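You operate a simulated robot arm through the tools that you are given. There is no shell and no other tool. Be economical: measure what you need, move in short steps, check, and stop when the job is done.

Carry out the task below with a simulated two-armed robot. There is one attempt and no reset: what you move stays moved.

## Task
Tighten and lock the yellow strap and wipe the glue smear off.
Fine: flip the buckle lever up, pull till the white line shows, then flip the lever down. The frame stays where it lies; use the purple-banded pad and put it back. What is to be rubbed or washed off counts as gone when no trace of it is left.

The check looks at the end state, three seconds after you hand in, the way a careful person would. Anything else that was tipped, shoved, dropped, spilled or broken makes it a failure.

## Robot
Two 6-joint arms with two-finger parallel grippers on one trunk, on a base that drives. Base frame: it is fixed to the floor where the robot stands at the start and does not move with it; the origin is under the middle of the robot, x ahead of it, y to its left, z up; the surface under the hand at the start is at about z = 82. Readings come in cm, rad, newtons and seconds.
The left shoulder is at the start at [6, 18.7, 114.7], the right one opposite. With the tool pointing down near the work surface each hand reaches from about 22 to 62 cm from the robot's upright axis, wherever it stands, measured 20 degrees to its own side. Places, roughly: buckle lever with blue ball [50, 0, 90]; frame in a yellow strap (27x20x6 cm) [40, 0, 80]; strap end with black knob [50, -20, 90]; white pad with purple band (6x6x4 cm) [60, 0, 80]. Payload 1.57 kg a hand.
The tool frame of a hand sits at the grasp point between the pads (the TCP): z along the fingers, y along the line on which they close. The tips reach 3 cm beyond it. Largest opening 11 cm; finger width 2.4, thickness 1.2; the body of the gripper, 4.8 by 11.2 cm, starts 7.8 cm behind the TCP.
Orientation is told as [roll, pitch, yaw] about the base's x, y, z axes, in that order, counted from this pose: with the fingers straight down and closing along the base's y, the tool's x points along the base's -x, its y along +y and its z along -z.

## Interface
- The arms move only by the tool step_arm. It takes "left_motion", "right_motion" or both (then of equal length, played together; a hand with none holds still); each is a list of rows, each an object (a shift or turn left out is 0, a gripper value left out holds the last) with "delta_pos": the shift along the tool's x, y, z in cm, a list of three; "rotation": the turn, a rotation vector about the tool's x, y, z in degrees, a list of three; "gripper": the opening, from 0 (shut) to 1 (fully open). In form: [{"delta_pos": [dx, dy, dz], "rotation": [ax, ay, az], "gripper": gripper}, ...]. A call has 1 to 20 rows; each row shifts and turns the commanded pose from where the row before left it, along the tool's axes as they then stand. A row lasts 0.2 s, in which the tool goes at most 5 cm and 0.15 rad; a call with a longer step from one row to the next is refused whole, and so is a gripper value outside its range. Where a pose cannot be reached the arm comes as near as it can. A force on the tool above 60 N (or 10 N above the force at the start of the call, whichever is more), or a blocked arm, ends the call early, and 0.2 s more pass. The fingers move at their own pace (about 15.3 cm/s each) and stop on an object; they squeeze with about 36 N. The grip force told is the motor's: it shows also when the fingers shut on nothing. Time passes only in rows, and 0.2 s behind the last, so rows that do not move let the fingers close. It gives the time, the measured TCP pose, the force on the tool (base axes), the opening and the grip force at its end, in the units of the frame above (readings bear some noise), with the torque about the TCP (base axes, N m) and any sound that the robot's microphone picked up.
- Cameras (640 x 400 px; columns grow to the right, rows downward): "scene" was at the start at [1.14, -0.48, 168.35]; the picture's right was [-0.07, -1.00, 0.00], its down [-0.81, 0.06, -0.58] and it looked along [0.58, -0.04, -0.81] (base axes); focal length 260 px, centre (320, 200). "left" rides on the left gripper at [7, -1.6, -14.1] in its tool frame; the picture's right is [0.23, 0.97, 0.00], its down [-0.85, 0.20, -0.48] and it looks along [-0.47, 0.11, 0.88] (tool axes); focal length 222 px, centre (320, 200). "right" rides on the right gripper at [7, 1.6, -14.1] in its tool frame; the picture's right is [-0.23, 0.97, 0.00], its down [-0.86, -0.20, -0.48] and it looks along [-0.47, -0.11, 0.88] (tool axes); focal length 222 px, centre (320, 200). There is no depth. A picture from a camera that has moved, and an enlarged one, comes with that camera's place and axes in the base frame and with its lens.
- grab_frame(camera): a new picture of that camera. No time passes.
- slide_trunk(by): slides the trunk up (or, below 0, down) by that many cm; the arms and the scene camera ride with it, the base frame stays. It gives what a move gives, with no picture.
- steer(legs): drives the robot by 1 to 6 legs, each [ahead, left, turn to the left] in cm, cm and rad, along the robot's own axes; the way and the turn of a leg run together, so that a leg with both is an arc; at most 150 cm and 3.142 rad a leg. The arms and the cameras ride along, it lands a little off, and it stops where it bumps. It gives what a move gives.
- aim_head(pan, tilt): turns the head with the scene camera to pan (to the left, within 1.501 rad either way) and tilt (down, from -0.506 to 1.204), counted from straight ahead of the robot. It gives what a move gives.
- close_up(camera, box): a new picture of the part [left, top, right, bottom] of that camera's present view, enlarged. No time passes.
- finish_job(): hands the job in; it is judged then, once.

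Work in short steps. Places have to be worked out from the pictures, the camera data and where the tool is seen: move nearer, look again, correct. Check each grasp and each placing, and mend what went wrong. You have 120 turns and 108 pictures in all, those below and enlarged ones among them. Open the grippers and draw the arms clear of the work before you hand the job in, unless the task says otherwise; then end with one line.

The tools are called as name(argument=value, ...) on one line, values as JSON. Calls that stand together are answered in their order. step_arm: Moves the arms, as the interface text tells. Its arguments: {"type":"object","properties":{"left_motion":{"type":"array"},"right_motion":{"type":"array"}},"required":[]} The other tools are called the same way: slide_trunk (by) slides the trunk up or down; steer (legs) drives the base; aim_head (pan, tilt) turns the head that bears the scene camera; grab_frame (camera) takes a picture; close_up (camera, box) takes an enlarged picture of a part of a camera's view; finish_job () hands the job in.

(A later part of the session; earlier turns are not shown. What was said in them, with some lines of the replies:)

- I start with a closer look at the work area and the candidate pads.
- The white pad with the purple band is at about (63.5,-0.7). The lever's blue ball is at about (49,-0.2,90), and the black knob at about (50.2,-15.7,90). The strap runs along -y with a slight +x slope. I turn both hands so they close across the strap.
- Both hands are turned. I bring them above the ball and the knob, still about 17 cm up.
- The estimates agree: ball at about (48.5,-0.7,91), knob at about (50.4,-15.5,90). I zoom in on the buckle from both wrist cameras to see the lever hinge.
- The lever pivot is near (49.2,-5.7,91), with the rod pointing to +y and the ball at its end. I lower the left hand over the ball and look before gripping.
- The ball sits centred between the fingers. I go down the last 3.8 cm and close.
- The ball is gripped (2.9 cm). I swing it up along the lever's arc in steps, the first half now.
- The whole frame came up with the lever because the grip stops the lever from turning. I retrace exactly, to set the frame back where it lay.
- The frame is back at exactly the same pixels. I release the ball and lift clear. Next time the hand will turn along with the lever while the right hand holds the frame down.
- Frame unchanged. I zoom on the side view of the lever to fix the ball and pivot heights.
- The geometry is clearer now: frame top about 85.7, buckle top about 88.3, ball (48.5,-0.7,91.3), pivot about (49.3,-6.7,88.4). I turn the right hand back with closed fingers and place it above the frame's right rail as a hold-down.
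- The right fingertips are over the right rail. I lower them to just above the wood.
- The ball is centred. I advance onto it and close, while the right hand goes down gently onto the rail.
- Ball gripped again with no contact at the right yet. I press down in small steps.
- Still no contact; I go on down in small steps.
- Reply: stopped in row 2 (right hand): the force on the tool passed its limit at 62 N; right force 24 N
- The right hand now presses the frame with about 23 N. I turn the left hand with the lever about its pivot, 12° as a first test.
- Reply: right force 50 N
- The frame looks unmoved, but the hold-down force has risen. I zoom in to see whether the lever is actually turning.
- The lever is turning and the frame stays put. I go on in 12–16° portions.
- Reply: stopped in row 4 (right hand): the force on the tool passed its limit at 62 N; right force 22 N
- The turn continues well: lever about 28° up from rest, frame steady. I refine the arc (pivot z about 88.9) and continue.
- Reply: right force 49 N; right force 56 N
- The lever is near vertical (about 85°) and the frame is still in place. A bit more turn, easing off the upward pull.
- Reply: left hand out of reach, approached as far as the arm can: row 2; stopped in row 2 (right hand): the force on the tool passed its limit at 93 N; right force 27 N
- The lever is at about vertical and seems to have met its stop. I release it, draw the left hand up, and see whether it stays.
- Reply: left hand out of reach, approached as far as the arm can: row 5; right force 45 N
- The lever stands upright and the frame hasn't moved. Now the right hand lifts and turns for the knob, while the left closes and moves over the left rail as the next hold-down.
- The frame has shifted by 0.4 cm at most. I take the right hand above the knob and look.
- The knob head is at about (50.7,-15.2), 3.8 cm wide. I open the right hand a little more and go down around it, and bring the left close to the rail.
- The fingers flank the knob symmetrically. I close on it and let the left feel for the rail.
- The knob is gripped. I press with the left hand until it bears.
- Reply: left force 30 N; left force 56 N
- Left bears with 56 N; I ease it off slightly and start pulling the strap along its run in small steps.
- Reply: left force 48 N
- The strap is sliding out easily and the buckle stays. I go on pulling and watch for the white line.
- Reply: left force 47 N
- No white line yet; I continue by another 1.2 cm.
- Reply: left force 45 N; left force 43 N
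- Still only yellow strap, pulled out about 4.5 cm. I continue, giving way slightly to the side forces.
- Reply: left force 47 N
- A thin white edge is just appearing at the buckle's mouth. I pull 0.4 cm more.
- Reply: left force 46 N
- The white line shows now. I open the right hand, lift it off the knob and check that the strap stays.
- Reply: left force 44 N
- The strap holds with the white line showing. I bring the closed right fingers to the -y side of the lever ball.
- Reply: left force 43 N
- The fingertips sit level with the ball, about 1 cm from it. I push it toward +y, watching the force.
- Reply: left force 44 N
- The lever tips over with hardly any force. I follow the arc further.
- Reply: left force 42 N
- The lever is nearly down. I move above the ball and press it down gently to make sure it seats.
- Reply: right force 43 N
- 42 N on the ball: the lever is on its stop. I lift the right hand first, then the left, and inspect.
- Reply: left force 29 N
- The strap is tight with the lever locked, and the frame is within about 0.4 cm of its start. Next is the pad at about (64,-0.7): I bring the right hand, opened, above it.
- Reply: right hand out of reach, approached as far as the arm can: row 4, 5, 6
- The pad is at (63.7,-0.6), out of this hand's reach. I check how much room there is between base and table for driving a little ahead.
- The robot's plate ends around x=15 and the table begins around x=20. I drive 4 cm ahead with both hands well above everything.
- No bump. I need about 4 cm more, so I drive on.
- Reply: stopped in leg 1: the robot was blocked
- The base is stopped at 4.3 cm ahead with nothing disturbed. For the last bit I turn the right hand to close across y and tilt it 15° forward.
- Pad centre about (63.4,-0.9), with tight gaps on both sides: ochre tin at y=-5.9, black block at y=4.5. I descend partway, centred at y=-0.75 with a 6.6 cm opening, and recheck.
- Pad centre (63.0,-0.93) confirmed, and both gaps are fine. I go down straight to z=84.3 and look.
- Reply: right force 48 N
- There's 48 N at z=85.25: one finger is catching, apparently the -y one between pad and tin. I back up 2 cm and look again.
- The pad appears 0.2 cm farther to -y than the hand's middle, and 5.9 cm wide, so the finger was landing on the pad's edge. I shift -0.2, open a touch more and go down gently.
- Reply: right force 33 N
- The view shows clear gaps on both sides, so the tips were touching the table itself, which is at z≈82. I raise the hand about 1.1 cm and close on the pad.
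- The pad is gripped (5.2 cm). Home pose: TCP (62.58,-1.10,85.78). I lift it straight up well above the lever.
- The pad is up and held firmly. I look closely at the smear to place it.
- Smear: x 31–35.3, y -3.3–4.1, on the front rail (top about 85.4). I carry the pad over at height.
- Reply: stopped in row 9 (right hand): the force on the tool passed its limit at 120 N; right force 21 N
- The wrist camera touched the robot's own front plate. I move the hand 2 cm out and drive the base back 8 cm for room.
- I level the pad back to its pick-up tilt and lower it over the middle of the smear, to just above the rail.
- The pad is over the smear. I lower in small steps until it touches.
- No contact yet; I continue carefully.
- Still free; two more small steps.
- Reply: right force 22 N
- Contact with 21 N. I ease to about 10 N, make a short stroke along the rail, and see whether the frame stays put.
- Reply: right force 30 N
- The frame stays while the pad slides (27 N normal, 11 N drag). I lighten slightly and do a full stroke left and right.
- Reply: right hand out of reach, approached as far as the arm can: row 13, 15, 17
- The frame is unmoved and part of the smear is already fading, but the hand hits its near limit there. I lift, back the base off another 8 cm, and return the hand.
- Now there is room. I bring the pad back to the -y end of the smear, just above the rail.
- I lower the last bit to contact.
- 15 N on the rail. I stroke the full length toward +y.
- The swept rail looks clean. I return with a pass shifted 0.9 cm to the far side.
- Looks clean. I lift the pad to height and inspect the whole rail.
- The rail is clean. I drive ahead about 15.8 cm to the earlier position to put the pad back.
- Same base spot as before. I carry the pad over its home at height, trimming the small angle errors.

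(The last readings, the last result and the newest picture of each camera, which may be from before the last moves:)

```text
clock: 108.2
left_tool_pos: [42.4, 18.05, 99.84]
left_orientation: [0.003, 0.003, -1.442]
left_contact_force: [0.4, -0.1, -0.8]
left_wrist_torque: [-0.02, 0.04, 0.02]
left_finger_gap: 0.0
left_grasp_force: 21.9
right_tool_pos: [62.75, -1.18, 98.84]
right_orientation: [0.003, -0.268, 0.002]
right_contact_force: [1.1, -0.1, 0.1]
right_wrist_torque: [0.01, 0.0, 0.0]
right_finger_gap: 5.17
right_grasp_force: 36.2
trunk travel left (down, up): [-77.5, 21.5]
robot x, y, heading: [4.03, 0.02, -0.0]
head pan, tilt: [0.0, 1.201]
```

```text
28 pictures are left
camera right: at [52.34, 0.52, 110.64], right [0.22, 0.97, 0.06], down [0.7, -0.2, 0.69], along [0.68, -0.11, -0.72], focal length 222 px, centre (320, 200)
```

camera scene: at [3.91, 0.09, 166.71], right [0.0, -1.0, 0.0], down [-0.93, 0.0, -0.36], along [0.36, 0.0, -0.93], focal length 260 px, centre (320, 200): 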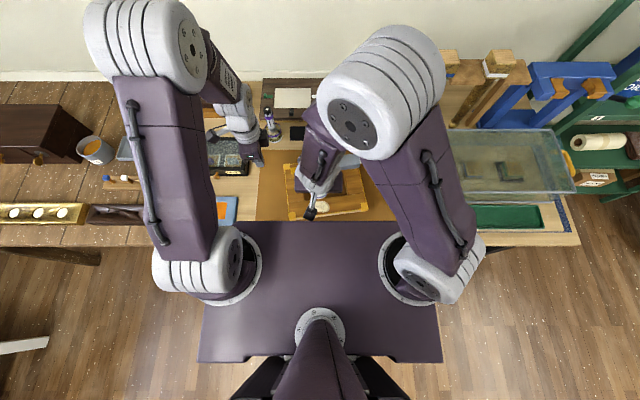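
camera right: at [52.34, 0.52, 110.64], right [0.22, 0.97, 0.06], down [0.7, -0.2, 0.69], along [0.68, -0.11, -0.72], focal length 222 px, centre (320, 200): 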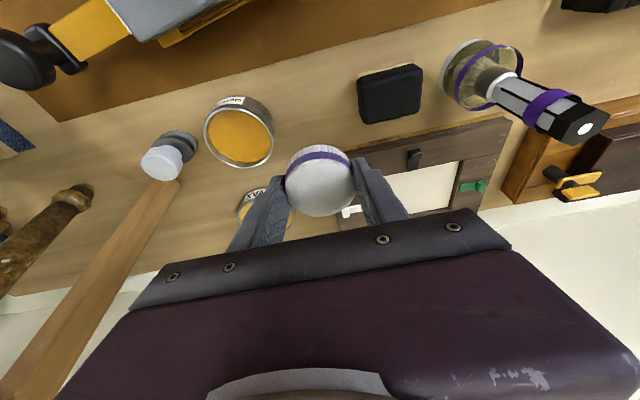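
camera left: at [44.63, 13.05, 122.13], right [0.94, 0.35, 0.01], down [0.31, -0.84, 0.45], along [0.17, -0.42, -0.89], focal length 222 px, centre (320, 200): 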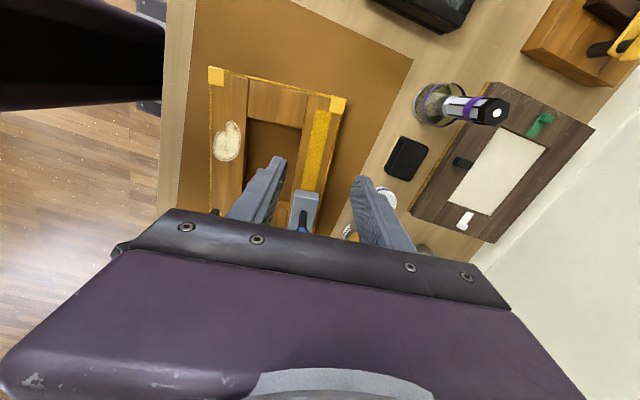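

The tin and block are where they were. I go straight down to about 0.6 cm above the table.

step_arm(right_motion=[{"delta_pos": [0.69, 0.02, 2.38]}, {"delta_pos": [0.69, 0.02, 2.38]}, {"delta_pos": [0.69, 0.02, 2.38]}, {"delta_pos": [0.69, 0.02, 2.38]}, {"delta_pos": [0.46, 0, 1.6]}, {"delta_pos": [0.2, 0, 0.7]}, {}])

step_arm(right_motion=[{"delta_pos": [0.05, 0, 0.2]}, {"delta_pos": [0.05, 0, 0.15]}])

```text
clock: 109.8
left_tool_pos: [42.46, 17.96, 99.8]
left_orientation: [0.004, 0.001, -1.443]
left_contact_force: [0.0, -0.3, -0.1]
left_wrist_torque: [0.0, -0.04, 0.0]
left_finger_gap: 0.0
left_grasp_force: 20.9
right_tool_pos: [62.62, -0.97, 86.44]
right_orientation: [0.003, -0.27, 0.002]
right_contact_force: [-0.2, -0.3, -1.2]
right_wrist_torque: [-0.03, 0.0, 0.02]
right_finger_gap: 5.18
right_grasp_force: 36.0
trunk travel left (down, up): [-77.5, 21.5]
robot x, y, heading: [4.51, 0.09, -0.002]
head pan, tilt: [0.0, 1.201]
```

```text
clock: 110.4
left_tool_pos: [42.53, 18.09, 99.86]
left_orientation: [0.004, 0.003, -1.44]
left_contact_force: [0.8, -0.3, -0.1]
left_wrist_torque: [0.0, 0.05, 0.03]
left_finger_gap: 0.0
left_grasp_force: 21.2
right_tool_pos: [62.53, -1.01, 86.16]
right_orientation: [0.001, -0.267, 0.002]
right_contact_force: [0.2, -0.1, -0.4]
right_wrist_torque: [-0.03, 0.0, 0.01]
right_finger_gap: 5.18
right_grasp_force: 36.1
trunk travel left (down, up): [-77.5, 21.5]
robot x, y, heading: [4.28, 0.22, 0.003]
head pan, tilt: [0.0, 1.201]
```

step_arm(right_motion=[{"delta_pos": [0.04, 0, 0.15]}, {"delta_pos": [0.03, 0, 0.1]}])

step_arm(right_motion=[{"delta_pos": [0.03, 0, 0.1]}, {}])

close_up(camera="right", box=[150, 80, 450, 270])

```text
clock: 111.0
left_tool_pos: [42.55, 18.02, 99.83]
left_orientation: [0.003, 0.002, -1.442]
left_contact_force: [-0.3, -0.4, -0.1]
left_wrist_torque: [0.01, 0.01, -0.02]
left_finger_gap: 0.01
left_grasp_force: 21.3
right_tool_pos: [62.44, -0.96, 85.95]
right_orientation: [0.002, -0.269, 0.003]
right_contact_force: [0.1, -0.7, 0.6]
right_wrist_torque: [0.02, 0.02, 0.0]
right_finger_gap: 5.17
right_grasp_force: 35.8
trunk travel left (down, up): [-77.5, 21.5]
robot x, y, heading: [4.24, -0.24, 0.004]
head pan, tilt: [0.0, 1.201]
```

```text
clock: 111.6
left_tool_pos: [42.56, 18.03, 99.87]
left_orientation: [0.004, 0.002, -1.442]
left_contact_force: [-0.2, 0.4, -0.4]
left_wrist_torque: [-0.01, 0.03, 0.0]
left_finger_gap: 0.01
left_grasp_force: 21.6
right_tool_pos: [62.63, -0.96, 85.65]
right_orientation: [0.003, -0.269, 0.001]
right_contact_force: [-0.3, -0.3, -1.1]
right_wrist_torque: [-0.01, 0.0, 0.0]
right_finger_gap: 5.18
right_grasp_force: 35.9
trunk travel left (down, up): [-77.5, 21.5]
robot x, y, heading: [4.37, -0.22, -0.004]
head pan, tilt: [0.0, 1.201]
```

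```text
2.11 times, centred on (300, 175) of right
camera zoom: at [52.16, 0.66, 97.52], right [0.22, 0.97, 0.06], down [0.7, -0.2, 0.69], along [0.68, -0.11, -0.72], focal length 468 px, centre (362, 253)
```

zoom: 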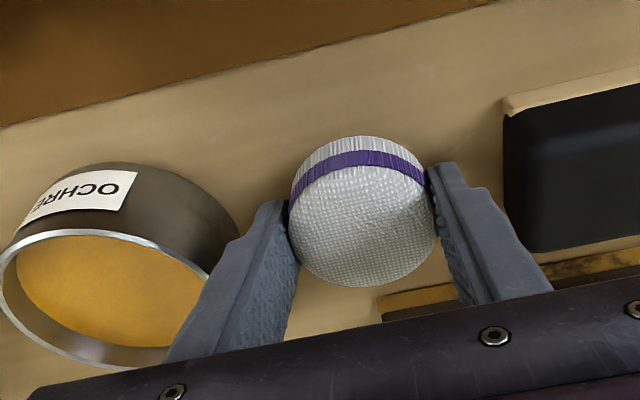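

Nearly identical to the pick-up view. I shift 0.12 cm to -y and lower until it touches.

step_arm(right_motion=[{"delta_pos": [0.02, -0.12, 0.08]}, {}])

step_arm(right_motion=[{"delta_pos": [0.02, 0, 0.08]}, {}])

```text
clock: 112.2
left_tool_pos: [42.52, 17.96, 99.91]
left_orientation: [0.005, 0.0, -1.443]
left_contact_force: [0.3, 0.8, 0.0]
left_wrist_torque: [0.0, -0.01, 0.04]
left_finger_gap: 0.0
left_grasp_force: 21.7
right_tool_pos: [62.56, -1.14, 85.64]
right_orientation: [0.001, -0.267, 0.002]
right_contact_force: [1.0, 0.3, -0.3]
right_wrist_torque: [0.03, -0.03, -0.02]
right_finger_gap: 5.17
right_grasp_force: 35.7
trunk travel left (down, up): [-77.5, 21.5]
robot x, y, heading: [4.35, -0.12, 0.002]
head pan, tilt: [0.0, 1.201]
```

```text
clock: 112.8
left_tool_pos: [42.48, 17.95, 99.89]
left_orientation: [0.004, 0.002, -1.441]
left_contact_force: [-0.4, -0.2, 0.0]
left_wrist_torque: [-0.02, -0.01, -0.01]
left_finger_gap: 0.0
left_grasp_force: 21.2
right_tool_pos: [62.52, -1.08, 85.6]
right_orientation: [0.004, -0.271, 0.002]
right_contact_force: [0.5, 1.3, 3.3]
right_wrist_torque: [-0.01, -0.05, 0.03]
right_finger_gap: 5.2
right_grasp_force: 36.4
trunk travel left (down, up): [-77.5, 21.5]
robot x, y, heading: [3.9, -0.21, 0.001]
head pan, tilt: [0.0, 1.201]
```

Touching (3.3 N). I open just enough and rise straight up.

step_arm(right_motion=[{"gripper": 0.52}, {"gripper": 0.61}, {}, {"delta_pos": [-0.26, 0, -0.96]}, {"delta_pos": [-0.53, 0, -1.93]}, {"delta_pos": [-0.74, 0, -2.7]}, {"delta_pos": [-0.74, 0, -2.7]}, {"delta_pos": [-0.74, 0, -2.7]}, {"delta_pos": [-0.74, 0, -2.7]}, {}])

grab_frame(camera="right")

```text
clock: 115.0
left_tool_pos: [42.48, 18.05, 99.79]
left_orientation: [0.003, 0.0, -1.44]
left_contact_force: [0.6, -0.2, -0.8]
left_wrist_torque: [-0.02, 0.0, 0.0]
left_finger_gap: 0.0
left_grasp_force: 21.3
right_tool_pos: [62.44, -1.25, 99.77]
right_orientation: [-0.001, -0.27, 0.001]
right_contact_force: [-0.1, 0.0, 1.3]
right_wrist_torque: [-0.02, -0.03, -0.01]
right_finger_gap: 6.7
right_grasp_force: 0.0
trunk travel left (down, up): [-77.5, 21.5]
robot x, y, heading: [4.02, 0.03, 0.001]
head pan, tilt: [0.0, 1.201]
```

```text
26 pictures are left
camera right: at [52.15, 0.44, 111.62], right [0.22, 0.97, 0.06], down [0.7, -0.2, 0.69], along [0.68, -0.11, -0.72], focal length 222 px, centre (320, 200)
```

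right: 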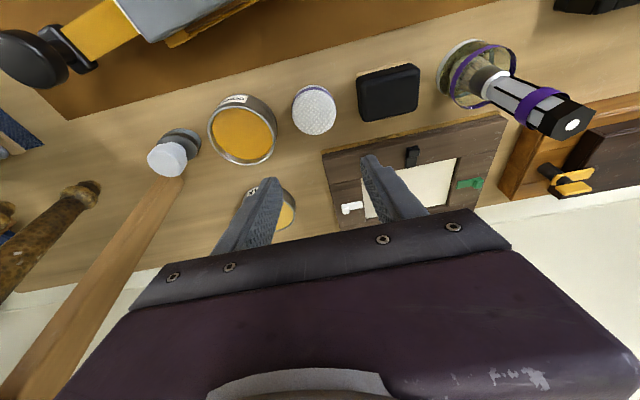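

The pad stands back in place. I raise both arms, open the grippers, move the hands to their sides and drive back to the start.

step_arm(left_motion=[{"delta_pos": [0, 0, -3], "gripper": 1}, {"delta_pos": [0, 0, -3]}, {"delta_pos": [0, 0, -3]}, {"delta_pos": [0, 0, -3]}, {"delta_pos": [1, 0, -3]}, {"delta_pos": [2, 0, 0]}, {}, {}], right_motion=[{"delta_pos": [-0.8, 0, -2.9]}, {"delta_pos": [-0.8, -1, -2.9]}, {"delta_pos": [-0.8, -2, -2.9]}, {"delta_pos": [1, -4, -2]}, {"delta_pos": [2, -4, -1], "gripper": 1}, {"delta_pos": [2, -4, 0], "rotation": [0, 7, 0]}, {"delta_pos": [2, -4, 0], "rotation": [0, 7, 0]}, {}])

steer(legs=[[-5, 0, 0]])

aim_head(pan=-0.073, tilt=0.946)

grab_frame(camera="scene")

close_up(camera="scene", box=[230, 140, 410, 300])

```text
clock: 116.8
left_tool_pos: [41.95, 20.96, 114.86]
left_orientation: [0.006, 0.002, -1.442]
left_contact_force: [0.1, -0.6, -0.1]
left_wrist_torque: [0.02, -0.02, 0.01]
left_finger_gap: 11.01
left_grasp_force: 0.1
right_tool_pos: [54.68, -20.03, 110.13]
right_orientation: [0.002, -0.025, 0.001]
right_contact_force: [0.1, 0.2, -0.2]
right_wrist_torque: [-0.01, -0.02, 0.0]
right_finger_gap: 10.98
right_grasp_force: 0.1
trunk travel left (down, up): [-77.5, 21.5]
robot x, y, heading: [4.14, 0.28, 0.004]
head pan, tilt: [0.0, 1.201]
```

```text
clock: 117.8
left_tool_pos: [37.65, 20.9, 114.67]
left_orientation: [0.0, 0.005, -1.44]
left_contact_force: [1.0, -0.3, -0.1]
left_wrist_torque: [0.02, 0.06, -0.04]
left_finger_gap: 10.98
left_grasp_force: 0.1
right_tool_pos: [50.48, -20.07, 109.8]
right_orientation: [0.003, -0.019, 0.001]
right_contact_force: [1.7, -0.9, -0.2]
right_wrist_torque: [0.0, 0.05, -0.02]
right_finger_gap: 11.0
right_grasp_force: 0.0
trunk travel left (down, up): [-77.5, 21.5]
robot x, y, heading: [-0.59, -0.43, 0.001]
head pan, tilt: [0.0, 1.201]
```

```text
clock: 118.5
left_tool_pos: [36.94, 20.95, 114.85]
left_orientation: [0.007, 0.001, -1.44]
left_contact_force: [-0.1, -0.3, 0.4]
left_wrist_torque: [-0.01, -0.03, -0.02]
left_finger_gap: 11.02
left_grasp_force: 0.1
right_tool_pos: [49.73, -20.22, 110.24]
right_orientation: [0.001, -0.025, 0.0]
right_contact_force: [-0.9, -0.5, 0.1]
right_wrist_torque: [-0.03, -0.03, 0.0]
right_finger_gap: 10.99
right_grasp_force: 0.1
trunk travel left (down, up): [-77.5, 21.5]
robot x, y, heading: [-0.72, -0.05, -0.0]
head pan, tilt: [-0.073, 0.946]
```

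```text
25 pictures are left
camera scene: at [0.07, -0.46, 168.36], right [-0.07, -1.0, 0.0], down [-0.81, 0.06, -0.59], along [0.58, -0.04, -0.81], focal length 260 px, centre (320, 200)
```

scene: 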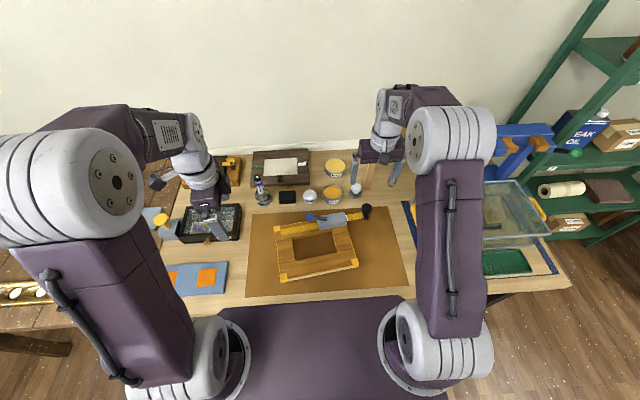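

```text
2.50 times, centred on (320, 220) of scene
camera zoom: at [0.07, -0.46, 168.36], right [-0.07, -1.0, 0.0], down [-0.81, 0.06, -0.59], along [0.58, -0.04, -0.81], focal length 650 px, centre (320, 150)
```

zoom: 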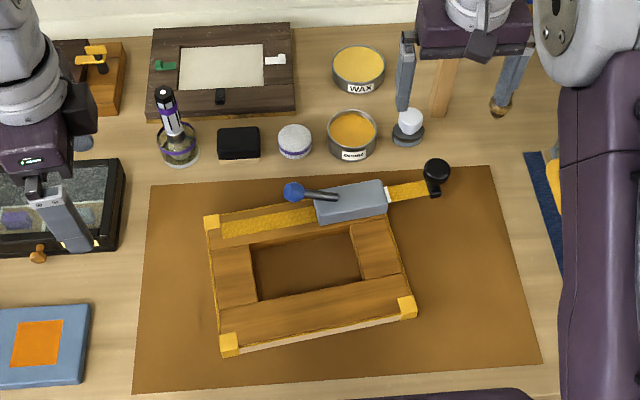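

Everything is in place. I take one last close look at the rail for any trace of glue, and at the buckle.

close_up(camera="scene", box=[310, 245, 320, 251])

close_up(camera="scene", box=[270, 200, 370, 285])

```text
16.00 times, centred on (315, 248) of scene
camera zoom: at [0.07, -0.46, 168.36], right [-0.07, -1.0, 0.0], down [-0.81, 0.06, -0.59], along [0.58, -0.04, -0.81], focal length 4157 px, centre (400, -568)
```

zoom: 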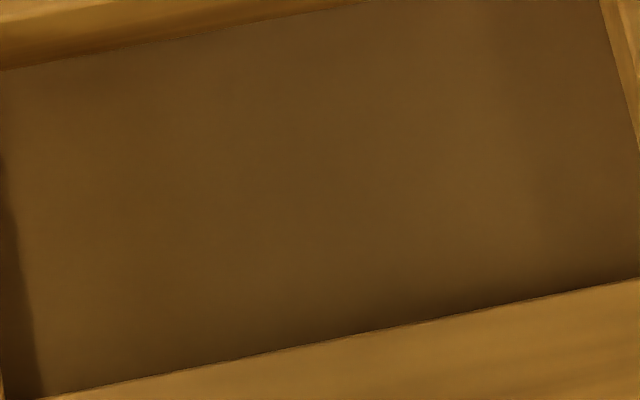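

```text
4.71 times, centred on (320, 242) of scene
camera zoom: at [0.07, -0.46, 168.36], right [-0.07, -1.0, 0.0], down [-0.81, 0.06, -0.59], along [0.58, -0.04, -0.81], focal length 1223 px, centre (320, 0)
```

zoom: 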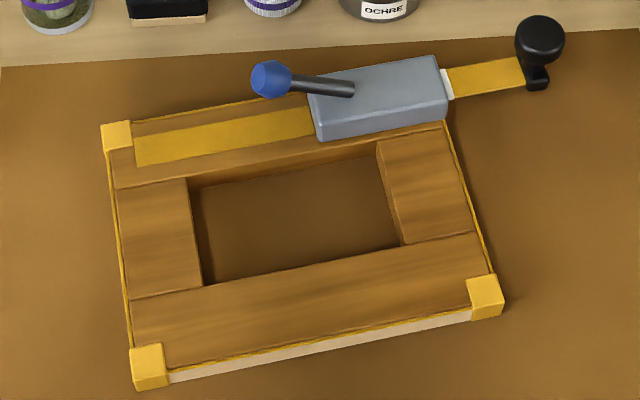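

The rail is clean, the white line shows, the lever lies at its original locked angle, and the pad is home. I hand in.

finish_job()

```text
The job is handed in.
```

I tightened the strap until the white line showed, flipped the lever back down to lock it, and wiped the glue smear off with no trace visible. The purple-banded pad is back in its place. The frame lifted briefly on my first try at the lever. I set it straight back, and by the camera it lies within about half a centimetre of where it started.
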